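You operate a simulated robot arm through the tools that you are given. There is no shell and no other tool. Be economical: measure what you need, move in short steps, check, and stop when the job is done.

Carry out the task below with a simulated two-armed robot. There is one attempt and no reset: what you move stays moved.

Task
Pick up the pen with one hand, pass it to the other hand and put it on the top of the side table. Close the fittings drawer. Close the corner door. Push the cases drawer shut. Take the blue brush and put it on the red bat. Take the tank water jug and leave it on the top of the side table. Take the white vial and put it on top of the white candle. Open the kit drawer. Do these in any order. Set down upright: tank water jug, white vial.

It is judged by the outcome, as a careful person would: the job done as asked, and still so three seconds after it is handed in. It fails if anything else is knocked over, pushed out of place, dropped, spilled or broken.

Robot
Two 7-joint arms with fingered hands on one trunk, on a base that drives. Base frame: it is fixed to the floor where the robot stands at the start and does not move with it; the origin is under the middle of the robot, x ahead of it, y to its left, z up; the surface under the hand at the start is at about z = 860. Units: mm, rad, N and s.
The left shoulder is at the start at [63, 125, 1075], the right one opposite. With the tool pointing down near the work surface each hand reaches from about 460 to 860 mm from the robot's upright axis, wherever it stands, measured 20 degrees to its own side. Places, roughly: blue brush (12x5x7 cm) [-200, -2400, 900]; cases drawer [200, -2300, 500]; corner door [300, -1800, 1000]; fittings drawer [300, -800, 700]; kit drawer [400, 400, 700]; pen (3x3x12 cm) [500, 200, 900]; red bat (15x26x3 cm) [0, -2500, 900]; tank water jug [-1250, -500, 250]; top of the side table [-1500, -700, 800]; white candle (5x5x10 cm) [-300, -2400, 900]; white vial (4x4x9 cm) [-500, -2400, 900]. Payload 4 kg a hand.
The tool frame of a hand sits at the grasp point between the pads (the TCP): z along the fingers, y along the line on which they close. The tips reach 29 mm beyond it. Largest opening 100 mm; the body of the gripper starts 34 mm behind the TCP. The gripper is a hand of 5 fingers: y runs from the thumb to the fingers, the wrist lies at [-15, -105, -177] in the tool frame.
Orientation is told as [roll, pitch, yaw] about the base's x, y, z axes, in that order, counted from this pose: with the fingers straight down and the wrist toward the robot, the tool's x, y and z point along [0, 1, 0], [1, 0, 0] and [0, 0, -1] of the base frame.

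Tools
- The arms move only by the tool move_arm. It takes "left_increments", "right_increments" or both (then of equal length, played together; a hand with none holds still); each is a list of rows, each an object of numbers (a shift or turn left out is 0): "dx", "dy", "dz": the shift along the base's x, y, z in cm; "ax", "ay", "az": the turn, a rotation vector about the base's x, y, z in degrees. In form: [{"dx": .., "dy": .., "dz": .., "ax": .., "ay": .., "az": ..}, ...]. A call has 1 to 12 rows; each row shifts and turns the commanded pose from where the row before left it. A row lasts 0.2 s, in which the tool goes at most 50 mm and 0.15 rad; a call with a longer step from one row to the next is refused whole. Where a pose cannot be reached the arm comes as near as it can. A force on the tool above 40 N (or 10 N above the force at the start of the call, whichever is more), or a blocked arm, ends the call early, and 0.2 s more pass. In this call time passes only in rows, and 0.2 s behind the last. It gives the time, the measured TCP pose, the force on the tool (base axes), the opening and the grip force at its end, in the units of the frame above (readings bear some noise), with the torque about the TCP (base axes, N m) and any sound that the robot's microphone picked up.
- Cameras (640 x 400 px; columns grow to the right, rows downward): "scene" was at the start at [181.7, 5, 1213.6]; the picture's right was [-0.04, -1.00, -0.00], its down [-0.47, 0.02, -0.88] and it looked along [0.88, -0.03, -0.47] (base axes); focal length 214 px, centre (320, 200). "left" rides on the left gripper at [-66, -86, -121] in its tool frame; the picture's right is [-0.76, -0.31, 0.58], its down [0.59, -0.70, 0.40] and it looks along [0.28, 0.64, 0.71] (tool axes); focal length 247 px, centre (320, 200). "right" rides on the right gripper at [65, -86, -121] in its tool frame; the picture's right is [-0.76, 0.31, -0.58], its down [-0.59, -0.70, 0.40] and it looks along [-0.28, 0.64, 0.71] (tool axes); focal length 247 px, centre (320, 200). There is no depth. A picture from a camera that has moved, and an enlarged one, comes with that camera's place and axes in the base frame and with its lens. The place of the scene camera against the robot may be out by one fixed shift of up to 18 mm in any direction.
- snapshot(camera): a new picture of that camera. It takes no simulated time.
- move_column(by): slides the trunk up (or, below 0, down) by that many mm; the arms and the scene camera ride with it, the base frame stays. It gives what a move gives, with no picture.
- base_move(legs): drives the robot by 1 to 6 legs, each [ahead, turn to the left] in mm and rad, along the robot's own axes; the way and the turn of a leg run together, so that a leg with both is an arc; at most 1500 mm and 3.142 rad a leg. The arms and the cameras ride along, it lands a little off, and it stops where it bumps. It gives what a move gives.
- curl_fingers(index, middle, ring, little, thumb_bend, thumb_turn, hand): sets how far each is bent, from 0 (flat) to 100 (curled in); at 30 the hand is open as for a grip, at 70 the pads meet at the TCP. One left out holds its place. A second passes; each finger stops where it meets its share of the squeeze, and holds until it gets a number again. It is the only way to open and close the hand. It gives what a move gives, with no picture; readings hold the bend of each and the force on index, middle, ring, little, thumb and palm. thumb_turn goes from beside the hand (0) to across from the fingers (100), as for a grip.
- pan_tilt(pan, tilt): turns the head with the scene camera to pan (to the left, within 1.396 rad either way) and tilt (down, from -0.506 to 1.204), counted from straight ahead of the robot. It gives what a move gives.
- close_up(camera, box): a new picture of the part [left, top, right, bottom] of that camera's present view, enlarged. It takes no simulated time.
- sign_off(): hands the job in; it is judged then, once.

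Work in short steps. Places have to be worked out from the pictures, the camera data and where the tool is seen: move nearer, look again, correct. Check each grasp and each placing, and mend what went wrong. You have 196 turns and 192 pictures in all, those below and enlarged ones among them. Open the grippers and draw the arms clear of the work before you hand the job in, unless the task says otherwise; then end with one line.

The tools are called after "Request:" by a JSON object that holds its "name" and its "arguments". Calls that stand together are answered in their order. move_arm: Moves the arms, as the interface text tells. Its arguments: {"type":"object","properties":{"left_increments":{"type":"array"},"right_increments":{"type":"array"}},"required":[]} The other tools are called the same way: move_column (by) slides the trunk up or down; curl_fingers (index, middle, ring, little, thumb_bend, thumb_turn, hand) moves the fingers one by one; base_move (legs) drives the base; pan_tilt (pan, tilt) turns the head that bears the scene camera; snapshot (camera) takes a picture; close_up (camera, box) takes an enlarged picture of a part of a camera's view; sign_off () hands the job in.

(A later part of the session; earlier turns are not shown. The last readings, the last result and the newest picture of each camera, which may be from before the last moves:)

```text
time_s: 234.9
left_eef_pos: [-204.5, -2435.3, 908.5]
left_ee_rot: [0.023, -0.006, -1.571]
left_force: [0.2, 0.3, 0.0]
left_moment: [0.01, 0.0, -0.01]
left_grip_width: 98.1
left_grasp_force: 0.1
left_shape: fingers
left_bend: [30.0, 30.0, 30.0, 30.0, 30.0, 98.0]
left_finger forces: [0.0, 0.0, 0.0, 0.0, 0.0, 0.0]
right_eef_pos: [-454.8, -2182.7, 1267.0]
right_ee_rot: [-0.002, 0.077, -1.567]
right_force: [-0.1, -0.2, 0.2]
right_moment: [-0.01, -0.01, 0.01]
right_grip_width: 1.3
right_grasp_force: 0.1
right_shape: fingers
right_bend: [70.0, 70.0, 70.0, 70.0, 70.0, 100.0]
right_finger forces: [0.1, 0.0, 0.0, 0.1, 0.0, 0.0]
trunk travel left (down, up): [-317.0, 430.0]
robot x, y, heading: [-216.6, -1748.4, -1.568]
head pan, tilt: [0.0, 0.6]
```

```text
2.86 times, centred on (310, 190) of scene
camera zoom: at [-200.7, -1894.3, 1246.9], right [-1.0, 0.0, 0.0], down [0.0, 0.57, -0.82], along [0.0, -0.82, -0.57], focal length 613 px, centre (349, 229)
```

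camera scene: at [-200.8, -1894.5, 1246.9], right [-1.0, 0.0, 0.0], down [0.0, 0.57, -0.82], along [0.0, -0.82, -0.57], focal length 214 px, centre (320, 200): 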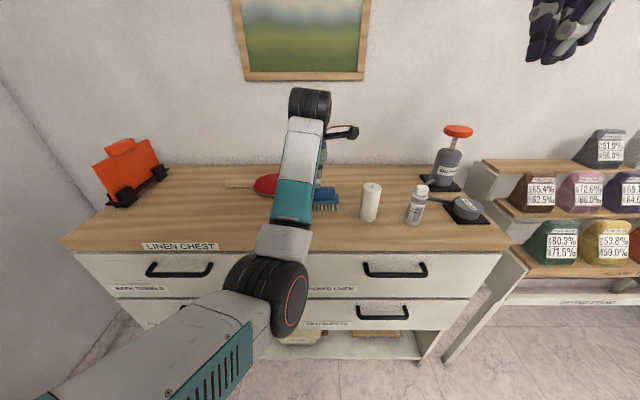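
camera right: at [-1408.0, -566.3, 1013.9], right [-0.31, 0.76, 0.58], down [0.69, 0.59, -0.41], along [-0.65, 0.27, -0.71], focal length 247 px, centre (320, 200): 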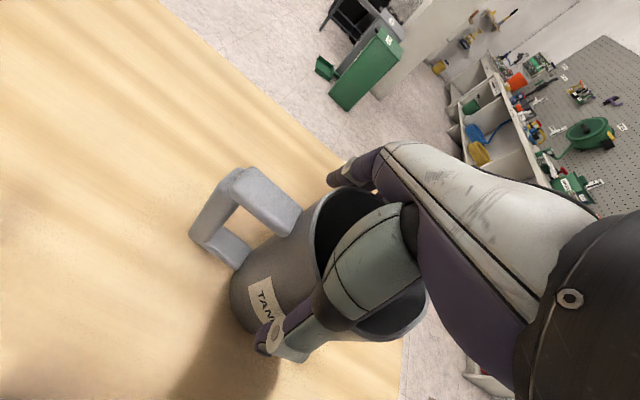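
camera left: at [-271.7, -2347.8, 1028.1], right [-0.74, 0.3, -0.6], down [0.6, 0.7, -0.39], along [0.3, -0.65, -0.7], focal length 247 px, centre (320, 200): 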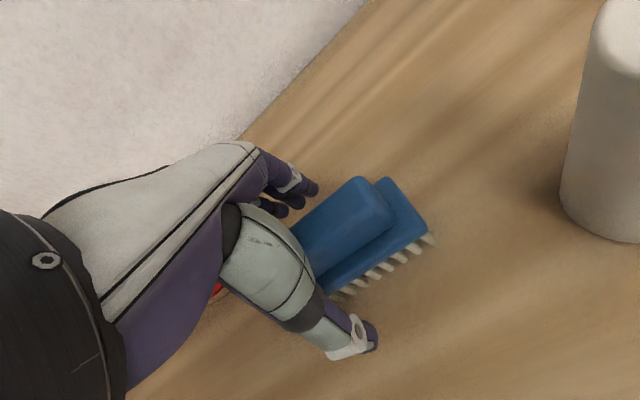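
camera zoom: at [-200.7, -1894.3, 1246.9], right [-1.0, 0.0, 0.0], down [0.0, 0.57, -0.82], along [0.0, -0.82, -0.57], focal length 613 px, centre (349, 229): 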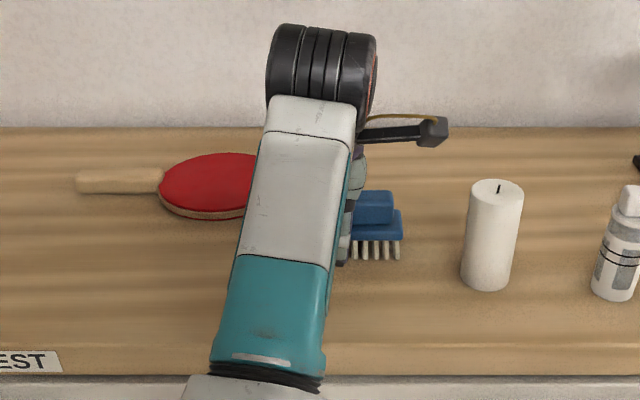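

The brush top is near z 905 and the counter near 840. I lower 18 mm more and grip.

Request:
{"name": "move_arm", "arguments": {"left_increments": [{"dz": -0.9}, {"dz": -0.9}]}}

Request:
{"name": "curl_fingers", "arguments": {"hand": "left", "index": 70, "middle": 70, "ring": 70, "little": 70, "thumb_bend": 70}}

Request:
{"name": "move_arm", "arguments": {"left_increments": [{"dz": 1}, {"dz": 2}, {"dz": 3}, {"dz": 3}]}}

Request:
{"name": "snapshot", "arguments": {"camera": "left"}}

Request:
{"name": "close_up", "arguments": {"camera": "scene", "box": [220, 120, 400, 260]}}

```text
time_s: 235.5
left_eef_pos: [-204.7, -2435.5, 891.7]
left_ee_rot: [0.023, -0.006, -1.571]
left_force: [0.8, -1.0, -0.1]
left_moment: [0.02, -0.01, 0.03]
left_grip_width: 98.5
left_grasp_force: 0.0
left_shape: fingers
left_bend: [30.0, 30.0, 30.0, 30.0, 30.0, 98.0]
left_finger forces: [0.0, 0.0, 0.0, 0.0, 0.0, 0.0]
right_eef_pos: [-455.1, -2183.1, 1266.0]
right_ee_rot: [-0.002, 0.076, -1.565]
right_force: [0.3, -0.1, 0.6]
right_moment: [0.03, -0.03, 0.02]
right_grip_width: 1.5
right_grasp_force: 0.0
right_shape: fingers
right_bend: [70.0, 70.0, 70.0, 70.0, 70.0, 100.0]
right_finger forces: [0.1, 0.0, 0.0, 0.1, 0.0, 0.0]
trunk travel left (down, up): [-317.0, 430.0]
robot x, y, heading: [-213.7, -1749.2, -1.566]
head pan, tilt: [0.0, 0.6]
```

```text
time_s: 236.5
left_eef_pos: [-202.5, -2435.2, 893.0]
left_ee_rot: [0.022, -0.009, -1.57]
left_force: [2.4, -3.8, 12.7]
left_moment: [0.41, 0.05, -0.13]
left_grip_width: 40.7
left_grasp_force: 23.6
left_shape: fingers
left_bend: [61.0, 64.0, 64.0, 68.0, 56.0, 95.0]
left_finger forces: [9.7, 5.5, 3.4, 2.7, 25.3, 0.1]
right_eef_pos: [-456.1, -2181.1, 1266.7]
right_ee_rot: [-0.004, 0.075, -1.566]
right_force: [0.7, -0.4, -0.2]
right_moment: [0.04, 0.0, 0.01]
right_grip_width: 1.4
right_grasp_force: 0.1
right_shape: fingers
right_bend: [70.0, 70.0, 70.0, 70.0, 70.0, 100.0]
right_finger forces: [0.1, 0.1, 0.1, 0.0, 0.0, 0.1]
trunk travel left (down, up): [-317.0, 430.0]
robot x, y, heading: [-210.9, -1747.6, -1.563]
head pan, tilt: [0.0, 0.6]
```

```text
time_s: 237.5
left_eef_pos: [-206.4, -2435.0, 981.7]
left_ee_rot: [0.023, -0.005, -1.571]
left_force: [-0.4, -0.1, -0.7]
left_moment: [-0.01, 0.0, 0.02]
left_grip_width: 41.0
left_grasp_force: 18.3
left_shape: fingers
left_bend: [61.0, 64.0, 65.0, 69.0, 56.0, 94.0]
left_finger forces: [9.6, 4.9, 2.8, 1.3, 18.4, 0.0]
right_eef_pos: [-455.6, -2181.8, 1266.3]
right_ee_rot: [-0.001, 0.074, -1.566]
right_force: [-0.8, -0.3, 0.0]
right_moment: [-0.01, -0.01, 0.02]
right_grip_width: 1.5
right_grasp_force: 0.1
right_shape: fingers
right_bend: [70.0, 70.0, 70.0, 70.0, 70.0, 100.0]
right_finger forces: [0.0, 0.0, 0.1, 0.0, 0.0, 0.1]
trunk travel left (down, up): [-317.0, 430.0]
robot x, y, heading: [-215.0, -1747.8, -1.564]
head pan, tilt: [0.0, 0.6]
```

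```text
51 pictures are left
camera left: at [-272.4, -2348.5, 1100.2], right [-0.74, 0.3, -0.6], down [0.6, 0.7, -0.39], along [0.3, -0.65, -0.7], focal length 247 px, centre (320, 200)
```

left: 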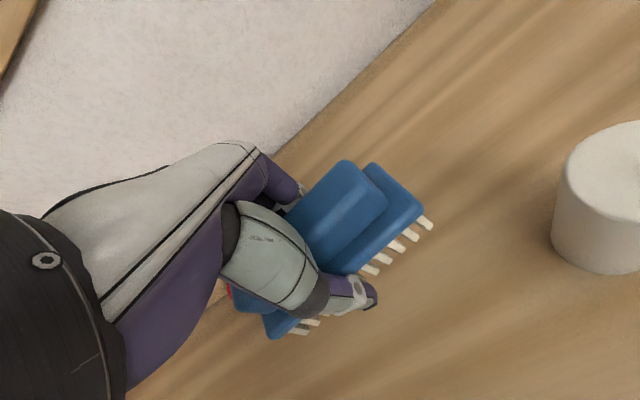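

```text
2.86 times, centred on (310, 190) of scene
camera zoom: at [-200.8, -1894.2, 1246.9], right [-1.0, 0.0, 0.0], down [0.0, 0.57, -0.82], along [0.0, -0.82, -0.57], focal length 613 px, centre (349, 229)
```

zoom: 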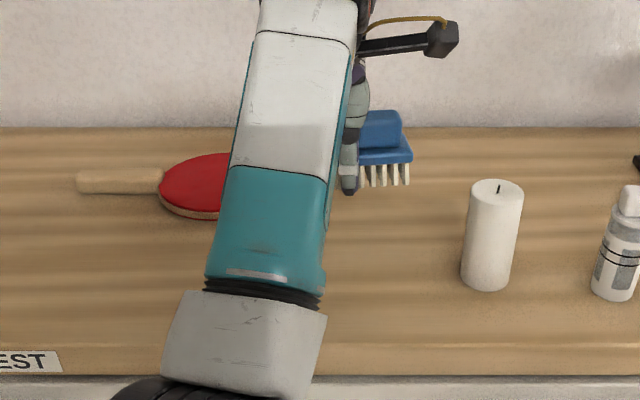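

The brush is held. I carry it over the bat's blade, centred at about [-50, -2538].

Request:
{"name": "move_arm", "arguments": {"left_increments": [{"dx": 3.5, "dy": -1}, {"dx": 4, "dy": -2}, {"dx": 4, "dy": -3}, {"dx": 4, "dy": -4}]}}

Request:
{"name": "snapshot", "arguments": {"camera": "left"}}

Request:
{"name": "close_up", "arguments": {"camera": "scene", "box": [200, 110, 380, 250]}}

```text
refused: row 4 steps farther than a row can; nothing moved
```

```text
49 pictures are left
camera left: at [-272.4, -2348.5, 1100.2], right [-0.74, 0.3, -0.6], down [0.6, 0.7, -0.39], along [0.3, -0.65, -0.7], focal length 247 px, centre (320, 200)
```

left: 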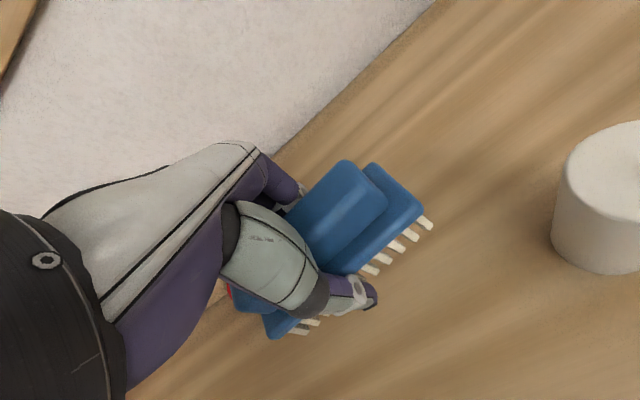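

```text
2.86 times, centred on (290, 180) of scene
camera zoom: at [-200.8, -1894.2, 1246.9], right [-1.0, 0.0, 0.0], down [0.0, 0.57, -0.82], along [0.0, -0.82, -0.57], focal length 613 px, centre (406, 257)
```

zoom: 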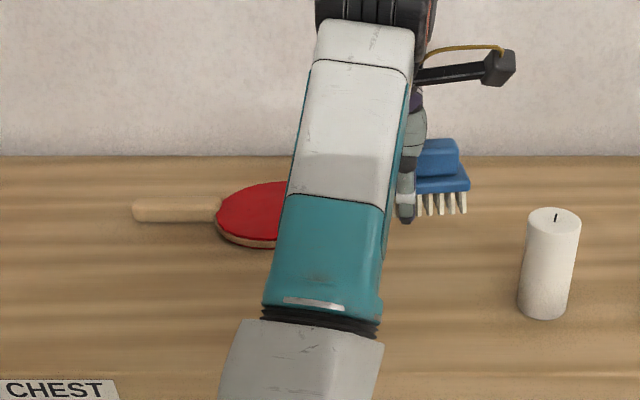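

The last row was too long; I resend with smaller steps.

Request:
{"name": "move_arm", "arguments": {"left_increments": [{"dx": 3, "dy": -1.5}, {"dx": 3.2, "dy": -2.2}, {"dx": 3.2, "dy": -2.2}, {"dx": 3.2, "dy": -2.2}, {"dx": 3, "dy": -2.2}]}}

Request:
{"name": "snapshot", "arguments": {"camera": "left"}}

Request:
{"name": "close_up", "arguments": {"camera": "scene", "box": [200, 110, 380, 250]}}

```text
time_s: 238.7
left_eef_pos: [-116.8, -2562.2, 976.3]
left_ee_rot: [0.02, -0.008, -1.572]
left_force: [-0.4, 0.1, -1.2]
left_moment: [0.0, -0.01, 0.01]
left_grip_width: 40.8
left_grasp_force: 16.9
left_shape: fingers
left_bend: [61.0, 64.0, 65.0, 69.0, 56.0, 94.0]
left_finger forces: [8.6, 4.7, 2.7, 1.1, 17.3, 0.1]
left hand out of reach, approached as far as the arm can: row 1, 2, 3, 4
right_eef_pos: [-454.1, -2181.8, 1267.0]
right_ee_rot: [-0.003, 0.075, -1.564]
right_force: [-1.0, -0.5, -0.5]
right_moment: [-0.04, 0.03, -0.01]
right_grip_width: 1.4
right_grasp_force: 0.0
right_shape: fingers
right_bend: [70.0, 70.0, 70.0, 70.0, 70.0, 100.0]
right_finger forces: [0.1, 0.0, 0.0, 0.1, 0.1, 0.1]
trunk travel left (down, up): [-317.0, 430.0]
robot x, y, heading: [-210.0, -1750.7, -1.565]
head pan, tilt: [0.0, 0.6]
```

```text
47 pictures are left
camera left: at [-184.4, -2474.8, 1095.7], right [-0.74, 0.3, -0.6], down [0.6, 0.7, -0.39], along [0.3, -0.65, -0.7], focal length 247 px, centre (320, 200)
```

left: 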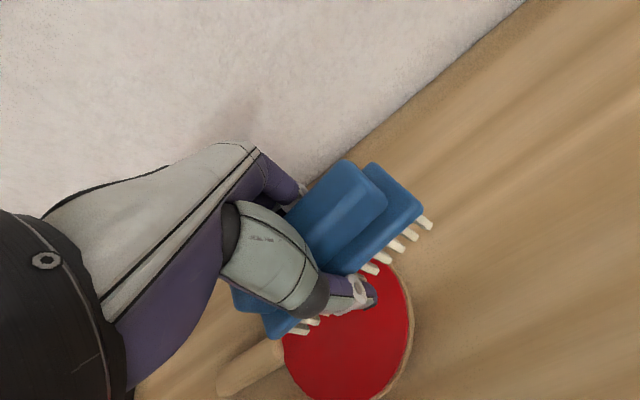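

```text
2.86 times, centred on (290, 180) of scene
camera zoom: at [-200.2, -1893.8, 1247.0], right [-1.0, 0.0, 0.0], down [0.0, 0.56, -0.83], along [0.0, -0.83, -0.56], focal length 613 px, centre (406, 257)
```

zoom: 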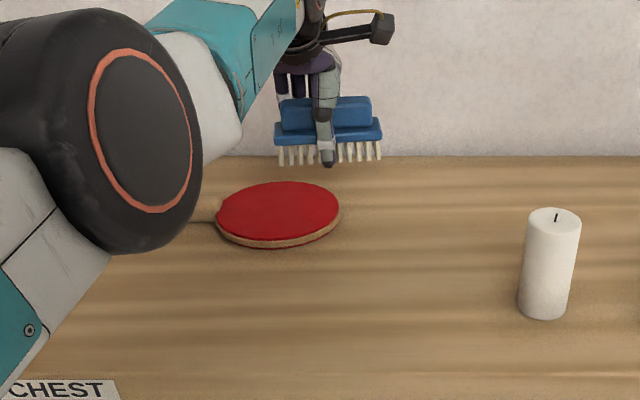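

The bat's blade centre is at [-51, -2537]; the hand ended at [-117, -2562]. I correct toward it.

Request:
{"name": "move_arm", "arguments": {"left_increments": [{"dx": 2, "dy": 0.8}, {"dx": 2.2, "dy": 0.8}, {"dx": 2.3, "dy": 0.9}]}}

Request:
{"name": "snapshot", "arguments": {"camera": "left"}}

Request:
{"name": "close_up", "arguments": {"camera": "scene", "box": [200, 110, 380, 250]}}

```text
time_s: 239.5
left_eef_pos: [-86.5, -2563.8, 980.8]
left_ee_rot: [0.026, -0.01, -1.545]
left_force: [-0.5, -0.7, -0.1]
left_moment: [0.01, -0.02, 0.0]
left_grip_width: 40.8
left_grasp_force: 17.2
left_shape: fingers
left_bend: [61.0, 64.0, 65.0, 69.0, 56.0, 94.0]
left_finger forces: [8.7, 4.6, 2.7, 1.1, 17.2, 0.0]
left hand out of reach, approached as far as the arm can: row 1, 2, 3
right_eef_pos: [-455.2, -2183.5, 1266.2]
right_ee_rot: [-0.002, 0.078, -1.565]
right_force: [0.5, 0.2, 1.8]
right_moment: [0.02, 0.0, -0.02]
right_grip_width: 1.3
right_grasp_force: 0.0
right_shape: fingers
right_bend: [70.0, 70.0, 70.0, 70.0, 70.0, 100.0]
right_finger forces: [0.0, 0.1, 0.1, 0.1, 0.0, 0.0]
trunk travel left (down, up): [-317.0, 430.0]
robot x, y, heading: [-215.8, -1750.9, -1.567]
head pan, tilt: [0.0, 0.6]
```

```text
45 pictures are left
camera left: at [-157.4, -2478.1, 1099.0], right [-0.75, 0.28, -0.6], down [0.58, 0.71, -0.39], along [0.32, -0.64, -0.7], focal length 247 px, centre (320, 200)
```

left: 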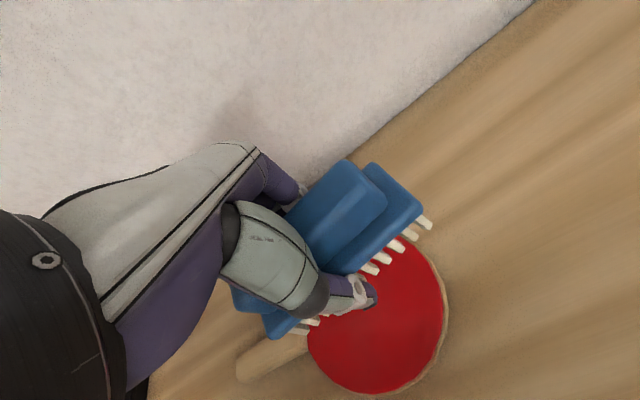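

```text
2.86 times, centred on (290, 180) of scene
camera zoom: at [-200.6, -1894.3, 1246.9], right [-1.0, 0.0, 0.0], down [0.0, 0.57, -0.82], along [0.0, -0.82, -0.57], focal length 613 px, centre (406, 257)
```

zoom: 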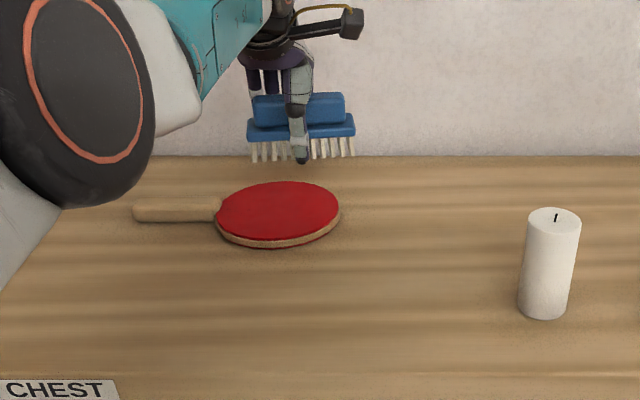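

The arm is near a limit here, so I use the base: back 22 mm and turn 0.043 rad left to put the brush over the blade.

Request:
{"name": "base_move", "arguments": {"legs": [[-22, 0], [0, 0.043]]}}

Request:
{"name": "snapshot", "arguments": {"camera": "left"}}

```text
time_s: 240.7
left_eef_pos: [-53.3, -2535.0, 980.4]
left_ee_rot: [0.027, -0.01, -1.504]
left_force: [-0.5, 0.2, -0.8]
left_moment: [-0.02, 0.0, 0.01]
left_grip_width: 40.8
left_grasp_force: 17.9
left_shape: fingers
left_bend: [61.0, 65.0, 65.0, 69.0, 56.0, 94.0]
left_finger forces: [8.7, 4.6, 2.6, 1.1, 17.2, 0.1]
right_eef_pos: [-436.3, -2168.7, 1266.9]
right_ee_rot: [-0.003, 0.076, -1.522]
right_force: [-0.9, 0.7, -0.4]
right_moment: [-0.01, 0.0, 0.04]
right_grip_width: 1.5
right_grasp_force: 0.0
right_shape: fingers
right_bend: [70.0, 70.0, 70.0, 70.0, 70.0, 100.0]
right_finger forces: [0.1, 0.1, 0.0, 0.0, 0.0, 0.0]
trunk travel left (down, up): [-317.0, 430.0]
robot x, y, heading: [-217.9, -1725.1, -1.52]
head pan, tilt: [0.0, 0.6]
```

```text
43 pictures are left
camera left: at [-127.0, -2451.8, 1099.1], right [-0.76, 0.25, -0.6], down [0.55, 0.74, -0.39], along [0.34, -0.63, -0.7], focal length 247 px, centre (320, 200)
```

left: 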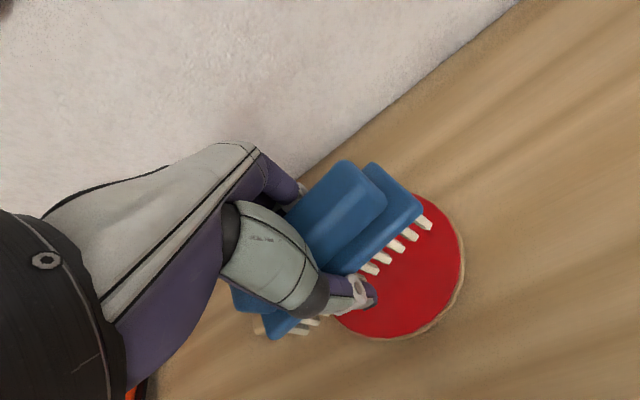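

The brush is over the blade. I lower with the trunk, which keeps the hand's position: first 50 mm.

Request:
{"name": "move_column", "arguments": {"by": -52}}

Request:
{"name": "close_up", "arguments": {"camera": "scene", "box": [200, 90, 360, 210]}}

```text
time_s: 241.6
left_eef_pos: [-53.7, -2541.8, 908.9]
left_ee_rot: [0.021, 0.016, -1.493]
left_force: [-2.1, -4.8, 26.6]
left_moment: [-0.11, -0.02, -0.01]
left_grip_width: 41.0
left_grasp_force: 27.0
left_shape: fingers
left_bend: [62.0, 64.0, 66.0, 70.0, 57.0, 94.0]
left_finger forces: [10.1, 19.0, 3.1, 1.1, 21.5, 0.0]
right_eef_pos: [-438.6, -2168.1, 1216.2]
right_ee_rot: [-0.001, 0.074, -1.523]
right_force: [-0.1, -0.5, -1.0]
right_moment: [0.01, 0.01, 0.02]
right_grip_width: 1.1
right_grasp_force: 0.0
right_shape: fingers
right_bend: [70.0, 70.0, 70.0, 70.0, 70.0, 100.0]
right_finger forces: [0.1, 0.0, 0.0, 0.0, 0.0, 0.1]
trunk travel left (down, up): [-265.0, 482.0]
robot x, y, heading: [-215.5, -1726.5, -1.517]
head pan, tilt: [0.0, 0.6]
```

```text
3.33 times, centred on (280, 150) of scene
camera zoom: at [-193.5, -1884.0, 1194.5], right [-1.0, -0.05, 0.0], down [-0.03, 0.56, -0.83], along [0.04, -0.82, -0.56], focal length 715 px, centre (453, 367)
```

zoom: 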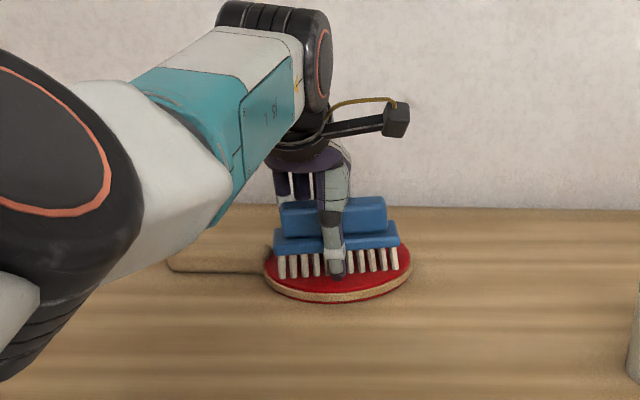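

The brush rests on the bat's blade (27 N contact). I ease up 6 mm and release.

Request:
{"name": "move_column", "arguments": {"by": 6}}

Request:
{"name": "curl_fingers", "arguments": {"hand": "left", "index": 52, "middle": 54, "ring": 55, "little": 56, "thumb_bend": 46}}

Request:
{"name": "curl_fingers", "arguments": {"hand": "left", "index": 30, "middle": 30, "ring": 30, "little": 30, "thumb_bend": 30}}

Request:
{"name": "move_column", "arguments": {"by": 120}}

Request:
{"name": "snapshot", "arguments": {"camera": "scene"}}

```text
time_s: 242.1
left_eef_pos: [-58.9, -2540.4, 908.4]
left_ee_rot: [0.02, 0.03, -1.499]
left_force: [-5.7, 1.6, 16.7]
left_moment: [-0.13, 0.14, -0.13]
left_grip_width: 40.8
left_grasp_force: 24.9
left_shape: fingers
left_bend: [62.0, 64.0, 67.0, 70.0, 57.0, 94.0]
left_finger forces: [8.6, 17.6, 2.2, 0.3, 21.4, 0.2]
right_eef_pos: [-441.5, -2167.3, 1220.2]
right_ee_rot: [0.0, 0.073, -1.526]
right_force: [-0.8, 0.1, 0.2]
right_moment: [0.0, -0.09, 0.02]
right_grip_width: 1.4
right_grasp_force: 0.0
right_shape: fingers
right_bend: [70.0, 70.0, 70.0, 70.0, 70.0, 100.0]
right_finger forces: [0.0, 0.1, 0.1, 0.1, 0.1, 0.0]
trunk travel left (down, up): [-271.0, 476.0]
robot x, y, heading: [-215.0, -1728.3, -1.523]
head pan, tilt: [0.0, 0.6]
```

```text
time_s: 243.1
left_eef_pos: [-54.7, -2540.6, 906.5]
left_ee_rot: [0.018, 0.027, -1.495]
left_force: [-7.9, 2.4, 16.0]
left_moment: [0.14, 0.18, 0.07]
left_grip_width: 54.5
left_grasp_force: 8.3
left_shape: fingers
left_bend: [52.0, 58.0, 55.0, 56.0, 46.0, 95.0]
left_finger forces: [0.0, 9.5, 0.1, 0.1, 6.6, 0.0]
right_eef_pos: [-438.9, -2168.0, 1220.8]
right_ee_rot: [-0.001, 0.074, -1.523]
right_force: [0.3, -0.2, 0.5]
right_moment: [-0.02, 0.0, 0.0]
right_grip_width: 1.4
right_grasp_force: 0.0
right_shape: fingers
right_bend: [70.0, 70.0, 70.0, 70.0, 70.0, 100.0]
right_finger forces: [0.0, 0.0, 0.1, 0.1, 0.0, 0.0]
trunk travel left (down, up): [-271.0, 476.0]
robot x, y, heading: [-213.4, -1728.5, -1.512]
head pan, tilt: [0.0, 0.6]
```

```text
time_s: 244.1
left_eef_pos: [-53.0, -2541.2, 905.5]
left_ee_rot: [0.018, 0.03, -1.496]
left_force: [-0.7, 3.5, 7.2]
left_moment: [-0.22, -0.09, 0.06]
left_grip_width: 98.4
left_grasp_force: 3.6
left_shape: fingers
left_bend: [30.0, 32.0, 30.0, 30.0, 30.0, 97.0]
left_finger forces: [0.0, 7.1, 0.0, 0.0, 0.1, 0.0]
right_eef_pos: [-436.9, -2168.6, 1221.8]
right_ee_rot: [-0.001, 0.074, -1.524]
right_force: [0.4, 0.7, -0.6]
right_moment: [-0.04, 0.01, -0.01]
right_grip_width: 1.3
right_grasp_force: 0.0
right_shape: fingers
right_bend: [70.0, 70.0, 70.0, 70.0, 70.0, 100.0]
right_finger forces: [0.0, 0.0, 0.0, 0.0, 0.0, 0.1]
trunk travel left (down, up): [-271.0, 476.0]
robot x, y, heading: [-213.9, -1729.4, -1.524]
head pan, tilt: [0.0, 0.6]
```

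```text
time_s: 245.6
left_eef_pos: [-55.0, -2527.9, 1086.0]
left_ee_rot: [0.015, -0.049, -1.493]
left_force: [-1.1, -0.1, -0.2]
left_moment: [0.03, 0.02, 0.0]
left_grip_width: 98.4
left_grasp_force: 0.0
left_shape: fingers
left_bend: [30.0, 30.0, 30.0, 30.0, 30.0, 97.0]
left_finger forces: [0.1, 0.1, 0.0, 0.0, 0.0, 0.0]
right_eef_pos: [-437.8, -2170.6, 1339.7]
right_ee_rot: [-0.001, 0.077, -1.524]
right_force: [0.0, -0.6, 0.5]
right_moment: [0.0, -0.03, 0.01]
right_grip_width: 1.7
right_grasp_force: 0.1
right_shape: fingers
right_bend: [70.0, 70.0, 70.0, 70.0, 70.0, 100.0]
right_finger forces: [0.1, 0.1, 0.0, 0.0, 0.1, 0.1]
trunk travel left (down, up): [-391.0, 356.0]
robot x, y, heading: [-212.3, -1728.7, -1.517]
head pan, tilt: [0.0, 0.6]
```

```text
41 pictures are left
camera scene: at [-194.4, -1855.4, 1322.1], right [-1.0, -0.05, 0.0], down [-0.03, 0.56, -0.82], along [0.04, -0.82, -0.57], focal length 214 px, centre (320, 200)
```

scene: 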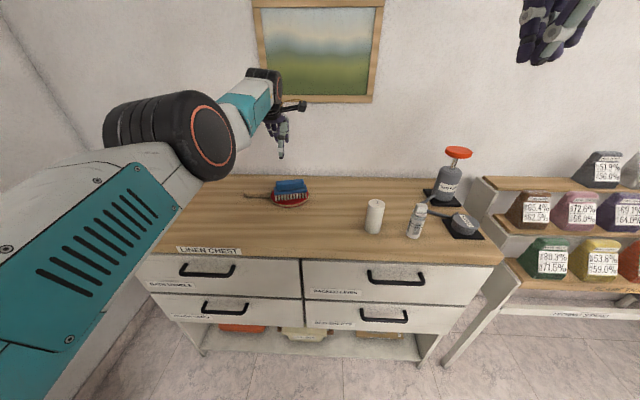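

The brush sits on the bat. I raise and retract the left arm, then bring the right hand, opened, over the vial at about [-462, -2358].

Request:
{"name": "move_arm", "arguments": {"left_increments": [{"dz": 3}, {"dz": 3}, {"dz": 3}, {"dz": 3, "dy": 3}, {"dy": 4}, {"dy": 4}, {"dy": 4}], "right_increments": [{"dy": -3, "dz": -2}, {"dy": -3, "dz": -2}, {"dy": -3, "dz": -3}, {"dy": -3, "dz": -3}, {"dy": -3, "dz": -3, "dx": -1}, {"dy": -3, "dz": -3, "dx": -1, "ax": 4.4}, {"dz": -3}]}}

Request:
{"name": "curl_fingers", "arguments": {"hand": "right", "index": 30, "middle": 30, "ring": 30, "little": 30, "thumb_bend": 30}}

Request:
{"name": "snapshot", "arguments": {"camera": "scene"}}

Request:
{"name": "snapshot", "arguments": {"camera": "right"}}

```text
time_s: 247.2
left_eef_pos: [-64.1, -2493.7, 1236.1]
left_ee_rot: [0.016, -0.05, -1.495]
left_force: [-1.1, 0.0, -1.2]
left_moment: [0.04, -0.05, 0.01]
left_grip_width: 98.4
left_grasp_force: 0.1
left_shape: fingers
left_bend: [30.0, 30.0, 30.0, 30.0, 30.0, 97.0]
left_finger forces: [0.1, 0.0, 0.0, 0.0, 0.0, 0.0]
left hand out of reach, approached as far as the arm can: row 2, 3, 4, 5, 6, 7
right_eef_pos: [-457.8, -2349.8, 1151.2]
right_ee_rot: [0.002, 0.152, -1.523]
right_force: [-0.3, 0.5, -1.0]
right_moment: [-0.03, -0.01, -0.02]
right_grip_width: 1.5
right_grasp_force: 0.0
right_shape: fingers
right_bend: [70.0, 70.0, 70.0, 70.0, 70.0, 100.0]
right_finger forces: [0.1, 0.1, 0.0, 0.0, 0.0, 0.0]
trunk travel left (down, up): [-391.0, 356.0]
robot x, y, heading: [-214.4, -1726.5, -1.521]
head pan, tilt: [0.0, 0.6]
```

```text
time_s: 248.2
left_eef_pos: [-62.6, -2493.2, 1235.8]
left_ee_rot: [0.015, -0.047, -1.493]
left_force: [0.1, -0.5, 0.0]
left_moment: [-0.01, -0.04, 0.01]
left_grip_width: 98.3
left_grasp_force: 0.0
left_shape: fingers
left_bend: [30.0, 30.0, 30.0, 30.0, 30.0, 97.0]
left_finger forces: [0.1, 0.0, 0.0, 0.0, 0.0, 0.1]
right_eef_pos: [-456.4, -2349.8, 1150.9]
right_ee_rot: [0.001, 0.151, -1.525]
right_force: [-0.4, -0.8, -0.7]
right_moment: [0.0, -0.02, -0.01]
right_grip_width: 98.8
right_grasp_force: 0.1
right_shape: fingers
right_bend: [30.0, 30.0, 30.0, 30.0, 30.0, 96.0]
right_finger forces: [0.0, 0.1, 0.0, 0.0, 0.0, 0.1]
trunk travel left (down, up): [-391.0, 356.0]
robot x, y, heading: [-216.3, -1727.3, -1.519]
head pan, tilt: [0.0, 0.6]
```

```text
40 pictures are left
camera scene: at [-194.3, -1855.0, 1322.3], right [-1.0, -0.05, 0.0], down [-0.03, 0.56, -0.82], along [0.04, -0.82, -0.57], focal length 214 px, centre (320, 200)
```

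scene: 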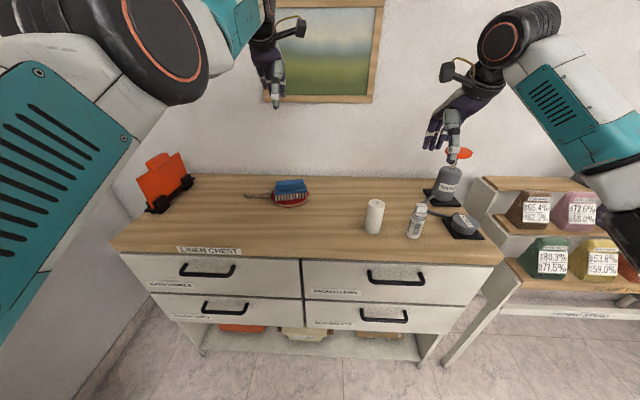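

```text
39 pictures are left
camera right: at [-393.6, -2282.0, 1284.4], right [-0.74, -0.43, 0.52], down [-0.62, 0.73, -0.29], along [-0.26, -0.54, -0.8], focal length 247 px, centre (320, 200)
```

right: 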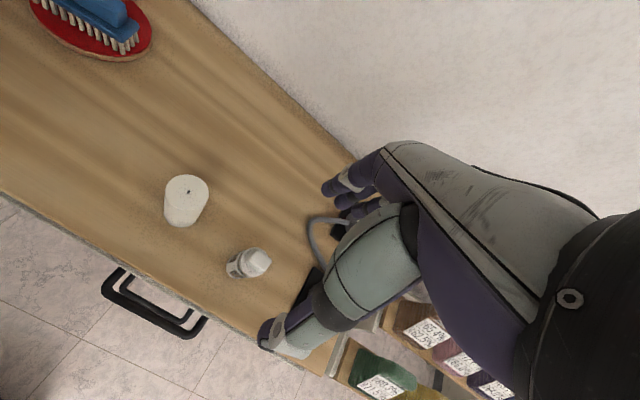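

The vial is at about [-472, -2366], the candle at [-345, -2382]. I level the right hand and lower over the vial.

Request:
{"name": "move_arm", "arguments": {"right_increments": [{"ax": -4.3, "dx": -0.8, "dy": -0.8, "dz": -1}, {"ax": -4.3, "dx": -0.8, "dy": -0.8, "dz": -3}, {"dz": -3.5}, {"dz": -3.5}, {"dz": -3}]}}

Request:
{"name": "snapshot", "arguments": {"camera": "right"}}

Request:
{"name": "close_up", "arguments": {"camera": "scene", "box": [340, 120, 500, 260]}}

```text
time_s: 249.4
left_eef_pos: [-62.9, -2493.5, 1235.8]
left_ee_rot: [0.016, -0.048, -1.494]
left_force: [-0.7, 0.4, -0.3]
left_moment: [0.02, -0.03, 0.0]
left_grip_width: 98.6
left_grasp_force: 0.1
left_shape: fingers
left_bend: [30.0, 30.0, 30.0, 30.0, 30.0, 97.0]
left_finger forces: [0.0, 0.0, 0.0, 0.0, 0.0, 0.0]
right_eef_pos: [-473.4, -2366.8, 1010.0]
right_ee_rot: [-0.007, 0.002, -1.525]
right_force: [-0.1, 0.0, -0.1]
right_moment: [-0.01, 0.02, -0.05]
right_grip_width: 98.7
right_grasp_force: 0.0
right_shape: fingers
right_bend: [30.0, 30.0, 30.0, 30.0, 30.0, 96.0]
right_finger forces: [0.0, 0.0, 0.1, 0.1, 0.0, 0.0]
trunk travel left (down, up): [-391.0, 356.0]
robot x, y, heading: [-212.6, -1726.9, -1.522]
head pan, tilt: [0.0, 0.6]
```

```text
38 pictures are left
camera right: at [-411.0, -2278.8, 1131.9], right [-0.74, -0.34, 0.58], down [-0.62, 0.68, -0.39], along [-0.26, -0.65, -0.71], focal length 247 px, centre (320, 200)
```

right: 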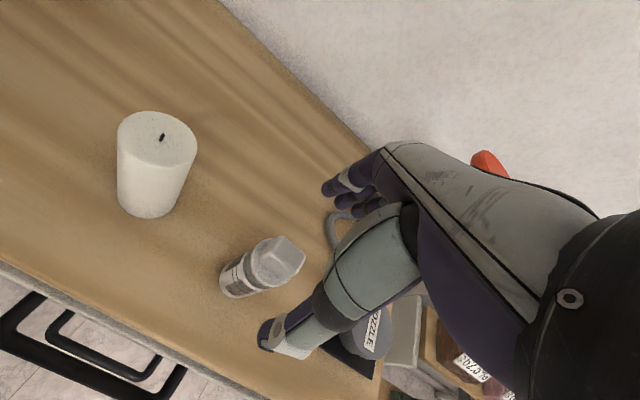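

```text
2.86 times, centred on (420, 190) of scene
camera zoom: at [-194.5, -1855.1, 1322.3], right [-1.0, -0.05, 0.0], down [-0.03, 0.56, -0.82], along [0.04, -0.82, -0.57], focal length 613 px, centre (34, 229)
```

zoom: 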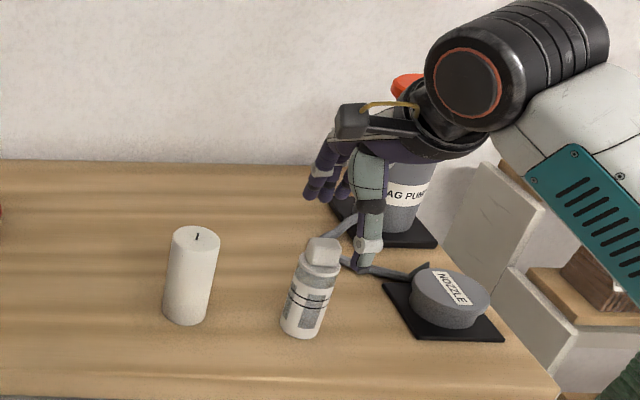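

Centred within a few millimetres. I lower to grip height.

Request:
{"name": "move_arm", "arguments": {"right_increments": [{"dx": -0.2, "dy": -0.4, "dz": -2.5}, {"dz": -3}, {"dz": -2.5}, {"dz": -1.5}]}}

Request:
{"name": "snapshot", "arguments": {"camera": "right"}}

Request:
{"name": "close_up", "arguments": {"camera": "scene", "box": [340, 120, 500, 260]}}

```text
time_s: 250.4
left_eef_pos: [-63.6, -2493.7, 1236.0]
left_ee_rot: [0.015, -0.049, -1.495]
left_force: [-0.7, -0.1, 0.9]
left_moment: [0.0, 0.0, -0.01]
left_grip_width: 98.4
left_grasp_force: 0.0
left_shape: fingers
left_bend: [30.0, 30.0, 30.0, 30.0, 30.0, 97.0]
left_finger forces: [0.0, 0.0, 0.0, 0.0, 0.1, 0.1]
right_eef_pos: [-476.0, -2369.8, 914.8]
right_ee_rot: [-0.005, 0.005, -1.524]
right_force: [0.4, -0.2, -0.3]
right_moment: [-0.01, -0.01, -0.01]
right_grip_width: 98.8
right_grasp_force: 0.1
right_shape: fingers
right_bend: [30.0, 30.0, 30.0, 30.0, 30.0, 96.0]
right_finger forces: [0.1, 0.0, 0.0, 0.0, 0.1, 0.1]
trunk travel left (down, up): [-391.0, 356.0]
robot x, y, heading: [-216.5, -1724.6, -1.52]
head pan, tilt: [0.0, 0.6]
```

```text
36 pictures are left
camera right: at [-412.4, -2282.9, 1036.3], right [-0.74, -0.34, 0.58], down [-0.62, 0.68, -0.39], along [-0.26, -0.65, -0.71], focal length 247 px, centre (320, 200)
```

right: 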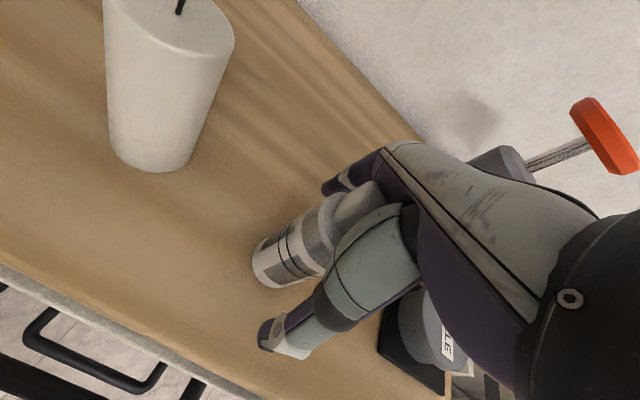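

```text
2.86 times, centred on (420, 190) of scene
camera zoom: at [-194.5, -1855.0, 1322.3], right [-1.0, -0.05, 0.0], down [-0.03, 0.56, -0.82], along [0.04, -0.82, -0.57], focal length 613 px, centre (34, 229)
```

zoom: 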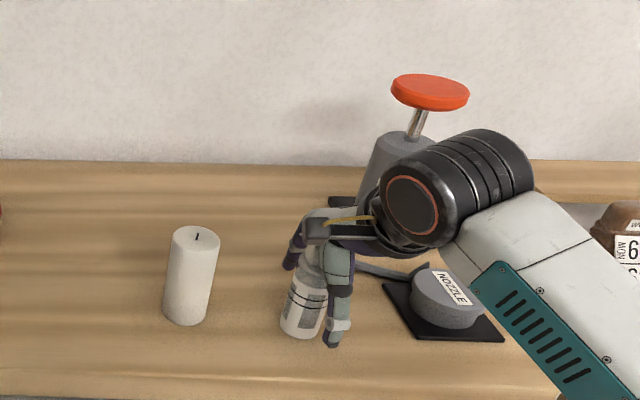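

The thumb sits slightly to the right of the vial; I shift 7 mm and close.

Request:
{"name": "move_arm", "arguments": {"right_increments": [{"dx": 0.7, "dz": -0.5}]}}

Request:
{"name": "curl_fingers", "arguments": {"hand": "right", "index": 70, "middle": 70, "ring": 70, "little": 70, "thumb_bend": 70}}

Request:
{"name": "move_arm", "arguments": {"right_increments": [{"dz": 1.5}, {"dz": 3}, {"dz": 4}, {"dz": 4}, {"dz": 4}]}}

Request:
{"name": "snapshot", "arguments": {"camera": "right"}}

Request:
{"name": "close_up", "arguments": {"camera": "scene", "box": [340, 80, 500, 240]}}

```text
time_s: 250.8
left_eef_pos: [-63.0, -2492.9, 1236.9]
left_ee_rot: [0.017, -0.048, -1.494]
left_force: [0.1, -0.3, -0.3]
left_moment: [-0.01, 0.03, 0.01]
left_grip_width: 98.7
left_grasp_force: 0.0
left_shape: fingers
left_bend: [30.0, 30.0, 30.0, 30.0, 30.0, 97.0]
left_finger forces: [0.0, 0.0, 0.0, 0.0, 0.1, 0.0]
right_eef_pos: [-469.4, -2370.9, 911.0]
right_ee_rot: [-0.006, 0.0, -1.523]
right_force: [-0.3, 0.0, 3.1]
right_moment: [-0.01, -0.08, 0.05]
right_grip_width: 98.7
right_grasp_force: 1.2
right_shape: fingers
right_bend: [30.0, 30.0, 30.0, 30.0, 30.0, 96.0]
right_finger forces: [0.0, 0.0, 0.1, 0.1, 0.2, 3.0]
trunk travel left (down, up): [-391.0, 356.0]
robot x, y, heading: [-213.0, -1725.6, -1.518]
head pan, tilt: [0.0, 0.6]
```

```text
time_s: 251.8
left_eef_pos: [-63.9, -2492.6, 1235.6]
left_ee_rot: [0.016, -0.048, -1.495]
left_force: [-0.9, 0.4, 0.5]
left_moment: [-0.01, 0.03, 0.02]
left_grip_width: 98.3
left_grasp_force: 0.1
left_shape: fingers
left_bend: [30.0, 30.0, 30.0, 30.0, 30.0, 97.0]
left_finger forces: [0.1, 0.1, 0.0, 0.0, 0.1, 0.1]
right_eef_pos: [-467.7, -2369.6, 910.9]
right_ee_rot: [-0.005, 0.0, -1.524]
right_force: [0.5, -1.6, 7.5]
right_moment: [0.06, -0.05, 0.02]
right_grip_width: 30.7
right_grasp_force: 16.8
right_shape: fingers
right_bend: [62.0, 66.0, 70.0, 70.0, 60.0, 99.0]
right_finger forces: [7.3, 3.6, 0.0, 0.0, 13.1, 9.9]
trunk travel left (down, up): [-391.0, 356.0]
robot x, y, heading: [-211.9, -1723.1, -1.52]
head pan, tilt: [0.0, 0.6]
```

```text
time_s: 253.0
left_eef_pos: [-63.1, -2493.4, 1235.8]
left_ee_rot: [0.015, -0.048, -1.493]
left_force: [-0.2, 0.4, -0.1]
left_moment: [0.01, -0.01, 0.01]
left_grip_width: 98.6
left_grasp_force: 0.1
left_shape: fingers
left_bend: [30.0, 30.0, 30.0, 30.0, 30.0, 97.0]
left_finger forces: [0.1, 0.0, 0.0, 0.0, 0.0, 0.1]
right_eef_pos: [-466.5, -2370.2, 1076.4]
right_ee_rot: [-0.003, 0.005, -1.523]
right_force: [0.2, 0.3, 0.3]
right_moment: [-0.01, -0.01, 0.01]
right_grip_width: 30.9
right_grasp_force: 14.6
right_shape: fingers
right_bend: [62.0, 66.0, 70.0, 70.0, 61.0, 99.0]
right_finger forces: [6.7, 3.4, 0.0, 0.0, 13.0, 6.2]
trunk travel left (down, up): [-391.0, 356.0]
robot x, y, heading: [-215.0, -1726.3, -1.514]
head pan, tilt: [0.0, 0.6]
```

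```text
34 pictures are left
camera right: at [-403.3, -2282.8, 1197.9], right [-0.74, -0.34, 0.58], down [-0.62, 0.68, -0.39], along [-0.26, -0.65, -0.71], focal length 247 px, centre (320, 200)
```

right: 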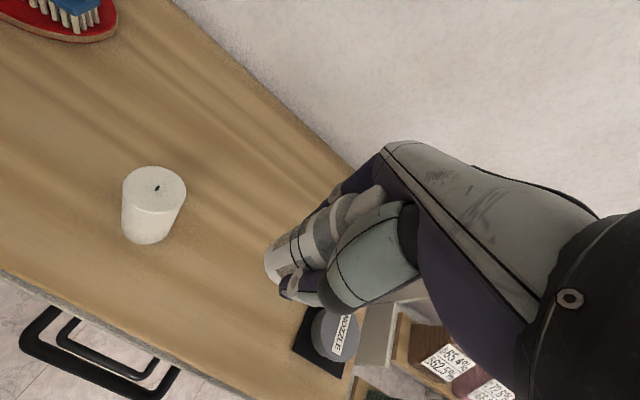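

```text
2.50 times, centred on (420, 160) of scene
camera zoom: at [-194.0, -1854.8, 1322.3], right [-1.0, -0.05, 0.0], down [-0.03, 0.56, -0.82], along [0.04, -0.82, -0.57], focal length 536 px, centre (70, 300)
```

zoom: 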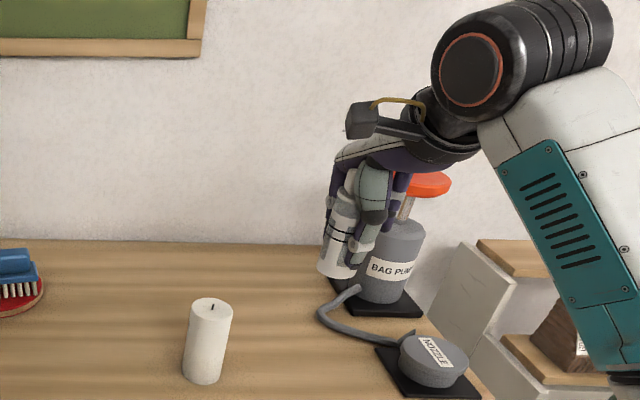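

The vial is held, leaning about 6°. I level it and carry it over the candle at [-342, -2386].

Request:
{"name": "move_arm", "arguments": {"right_increments": [{"ay": -5.5, "dx": 2}, {"dx": 3, "dy": -0.5}, {"dx": 3, "dy": -0.5}, {"dx": 2.5, "dy": -0.5}, {"dx": 2}]}}

Request:
{"name": "snapshot", "arguments": {"camera": "right"}}

Request:
{"name": "close_up", "arguments": {"camera": "scene", "box": [300, 90, 460, 250]}}

```text
time_s: 254.2
left_eef_pos: [-62.9, -2492.4, 1234.8]
left_ee_rot: [0.014, -0.048, -1.494]
left_force: [-0.1, -0.4, -0.2]
left_moment: [-0.02, -0.01, 0.0]
left_grip_width: 98.6
left_grasp_force: 0.1
left_shape: fingers
left_bend: [30.0, 30.0, 30.0, 30.0, 30.0, 97.0]
left_finger forces: [0.0, 0.0, 0.1, 0.1, 0.1, 0.1]
right_eef_pos: [-342.6, -2383.9, 1077.4]
right_ee_rot: [0.089, -0.002, -1.523]
right_force: [0.6, -0.5, -0.6]
right_moment: [-0.01, 0.0, 0.0]
right_grip_width: 30.5
right_grasp_force: 14.2
right_shape: fingers
right_bend: [62.0, 66.0, 70.0, 70.0, 61.0, 99.0]
right_finger forces: [6.7, 3.4, 0.0, 0.0, 12.8, 6.0]
trunk travel left (down, up): [-391.0, 356.0]
robot x, y, heading: [-211.0, -1721.8, -1.52]
head pan, tilt: [0.0, 0.6]
```

```text
32 pictures are left
camera right: at [-291.1, -2296.2, 1203.4], right [-0.79, -0.34, 0.51], down [-0.58, 0.68, -0.45], along [-0.19, -0.65, -0.73], focal length 247 px, centre (320, 200)
```

right: 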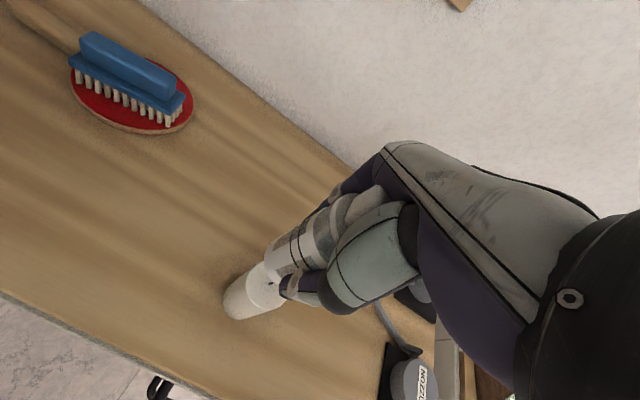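

```text
2.50 times, centred on (380, 170) of scene
camera zoom: at [-194.0, -1855.0, 1322.3], right [-1.0, -0.05, 0.0], down [-0.03, 0.56, -0.82], along [0.04, -0.82, -0.57], focal length 536 px, centre (170, 275)
```

zoom: 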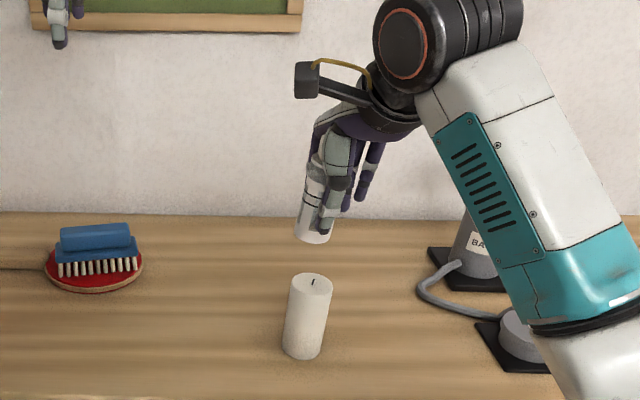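

I shift 9 mm toward −x to centre on the candle and lower to just above its top.

Request:
{"name": "move_arm", "arguments": {"right_increments": [{"dx": -0.9, "dz": -1.5}, {"dz": -2}, {"dz": -1.2}]}}

Request:
{"name": "close_up", "arguments": {"camera": "right", "box": [180, 180, 380, 340]}}

Request:
{"name": "close_up", "arguments": {"camera": "scene", "box": [330, 120, 430, 220]}}

```text
time_s: 255.0
left_eef_pos: [-63.4, -2493.0, 1235.0]
left_ee_rot: [0.015, -0.05, -1.494]
left_force: [0.2, 0.4, 0.3]
left_moment: [-0.02, 0.0, -0.01]
left_grip_width: 98.4
left_grasp_force: 0.1
left_shape: fingers
left_bend: [30.0, 30.0, 30.0, 30.0, 30.0, 97.0]
left_finger forces: [0.0, 0.1, 0.0, 0.1, 0.0, 0.0]
right_eef_pos: [-352.0, -2385.2, 1030.8]
right_ee_rot: [0.091, -0.006, -1.523]
right_force: [-0.1, -0.6, -0.8]
right_moment: [0.0, -0.01, 0.01]
right_grip_width: 30.8
right_grasp_force: 14.7
right_shape: fingers
right_bend: [62.0, 66.0, 70.0, 70.0, 61.0, 99.0]
right_finger forces: [6.7, 3.3, 0.1, 0.0, 12.7, 5.9]
trunk travel left (down, up): [-391.0, 356.0]
robot x, y, heading: [-214.6, -1725.9, -1.521]
head pan, tilt: [0.0, 0.6]
```

```text
2.50 times, centred on (280, 260) of right
camera zoom: at [-300.9, -2297.5, 1156.2], right [-0.79, -0.34, 0.51], down [-0.58, 0.68, -0.45], along [-0.19, -0.65, -0.73], focal length 617 px, centre (420, 50)
```

zoom: 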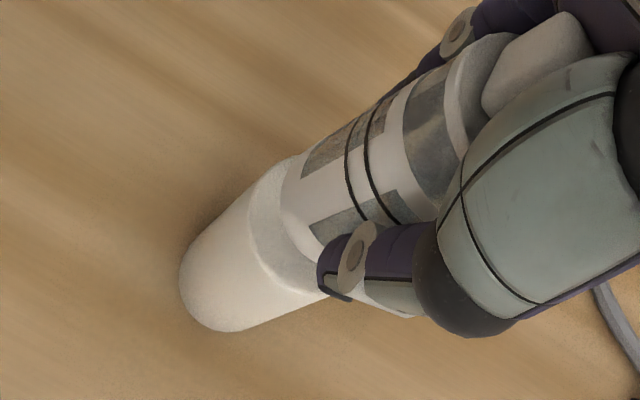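

```text
4.00 times, centred on (380, 170) of scene
camera zoom: at [-194.5, -1855.1, 1322.3], right [-1.0, -0.05, 0.0], down [-0.03, 0.56, -0.82], along [0.04, -0.82, -0.57], focal length 858 px, centre (80, 320)
```

zoom: 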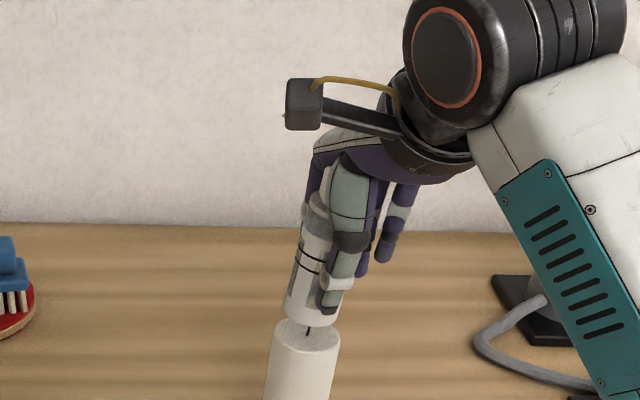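

The scene view shows the vial about 10 mm too near. I shift −y by 11 mm and lower gently.

Request:
{"name": "move_arm", "arguments": {"right_increments": [{"dx": -0.2, "dy": -1.1}, {"dz": -0.8}]}}

Request:
{"name": "close_up", "arguments": {"camera": "right", "box": [180, 180, 380, 340]}}

Request:
{"name": "close_up", "arguments": {"camera": "scene", "box": [340, 140, 420, 220]}}

```text
time_s: 255.6
left_eef_pos: [-62.9, -2493.7, 1235.7]
left_ee_rot: [0.015, -0.05, -1.495]
left_force: [0.1, 0.1, 0.1]
left_moment: [0.03, 0.04, 0.01]
left_grip_width: 98.5
left_grasp_force: 0.1
left_shape: fingers
left_bend: [30.0, 30.0, 30.0, 30.0, 30.0, 97.0]
left_finger forces: [0.1, 0.1, 0.0, 0.0, 0.0, 0.1]
right_eef_pos: [-354.7, -2396.1, 1020.4]
right_ee_rot: [0.091, -0.003, -1.523]
right_force: [0.5, -0.1, -0.9]
right_moment: [0.0, -0.02, -0.02]
right_grip_width: 30.8
right_grasp_force: 14.6
right_shape: fingers
right_bend: [62.0, 66.0, 70.0, 70.0, 61.0, 99.0]
right_finger forces: [6.8, 3.3, 0.0, 0.0, 12.7, 5.9]
trunk travel left (down, up): [-391.0, 356.0]
robot x, y, heading: [-212.4, -1724.4, -1.521]
head pan, tilt: [0.0, 0.6]
```

```text
2.50 times, centred on (280, 260) of right
camera zoom: at [-303.1, -2308.6, 1147.2], right [-0.79, -0.34, 0.51], down [-0.58, 0.68, -0.45], along [-0.19, -0.65, -0.73], focal length 617 px, centre (420, 50)
```

zoom: 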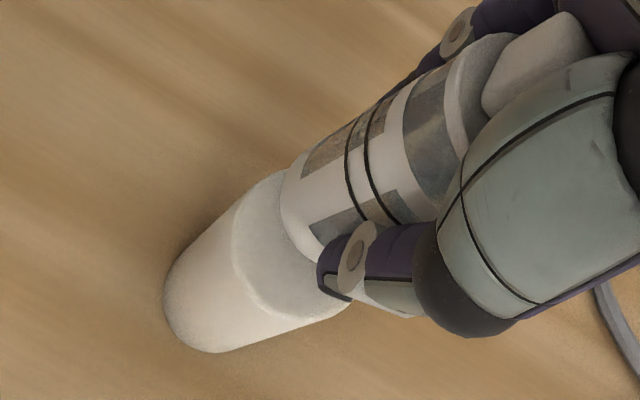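

```text
5.00 times, centred on (380, 180) of scene
camera zoom: at [-194.4, -1855.0, 1322.3], right [-1.0, -0.05, 0.0], down [-0.03, 0.56, -0.82], along [0.04, -0.82, -0.57], focal length 1072 px, centre (20, 300)
```

zoom: 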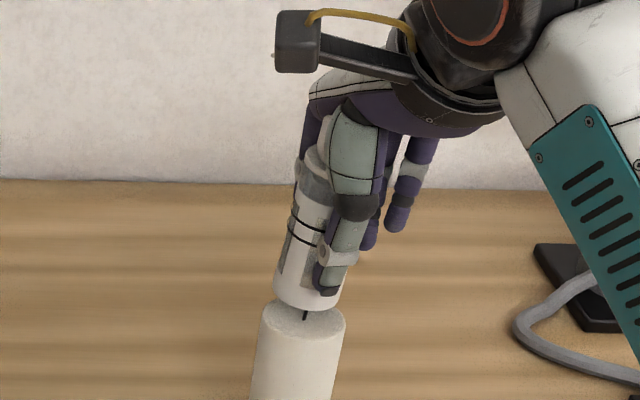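

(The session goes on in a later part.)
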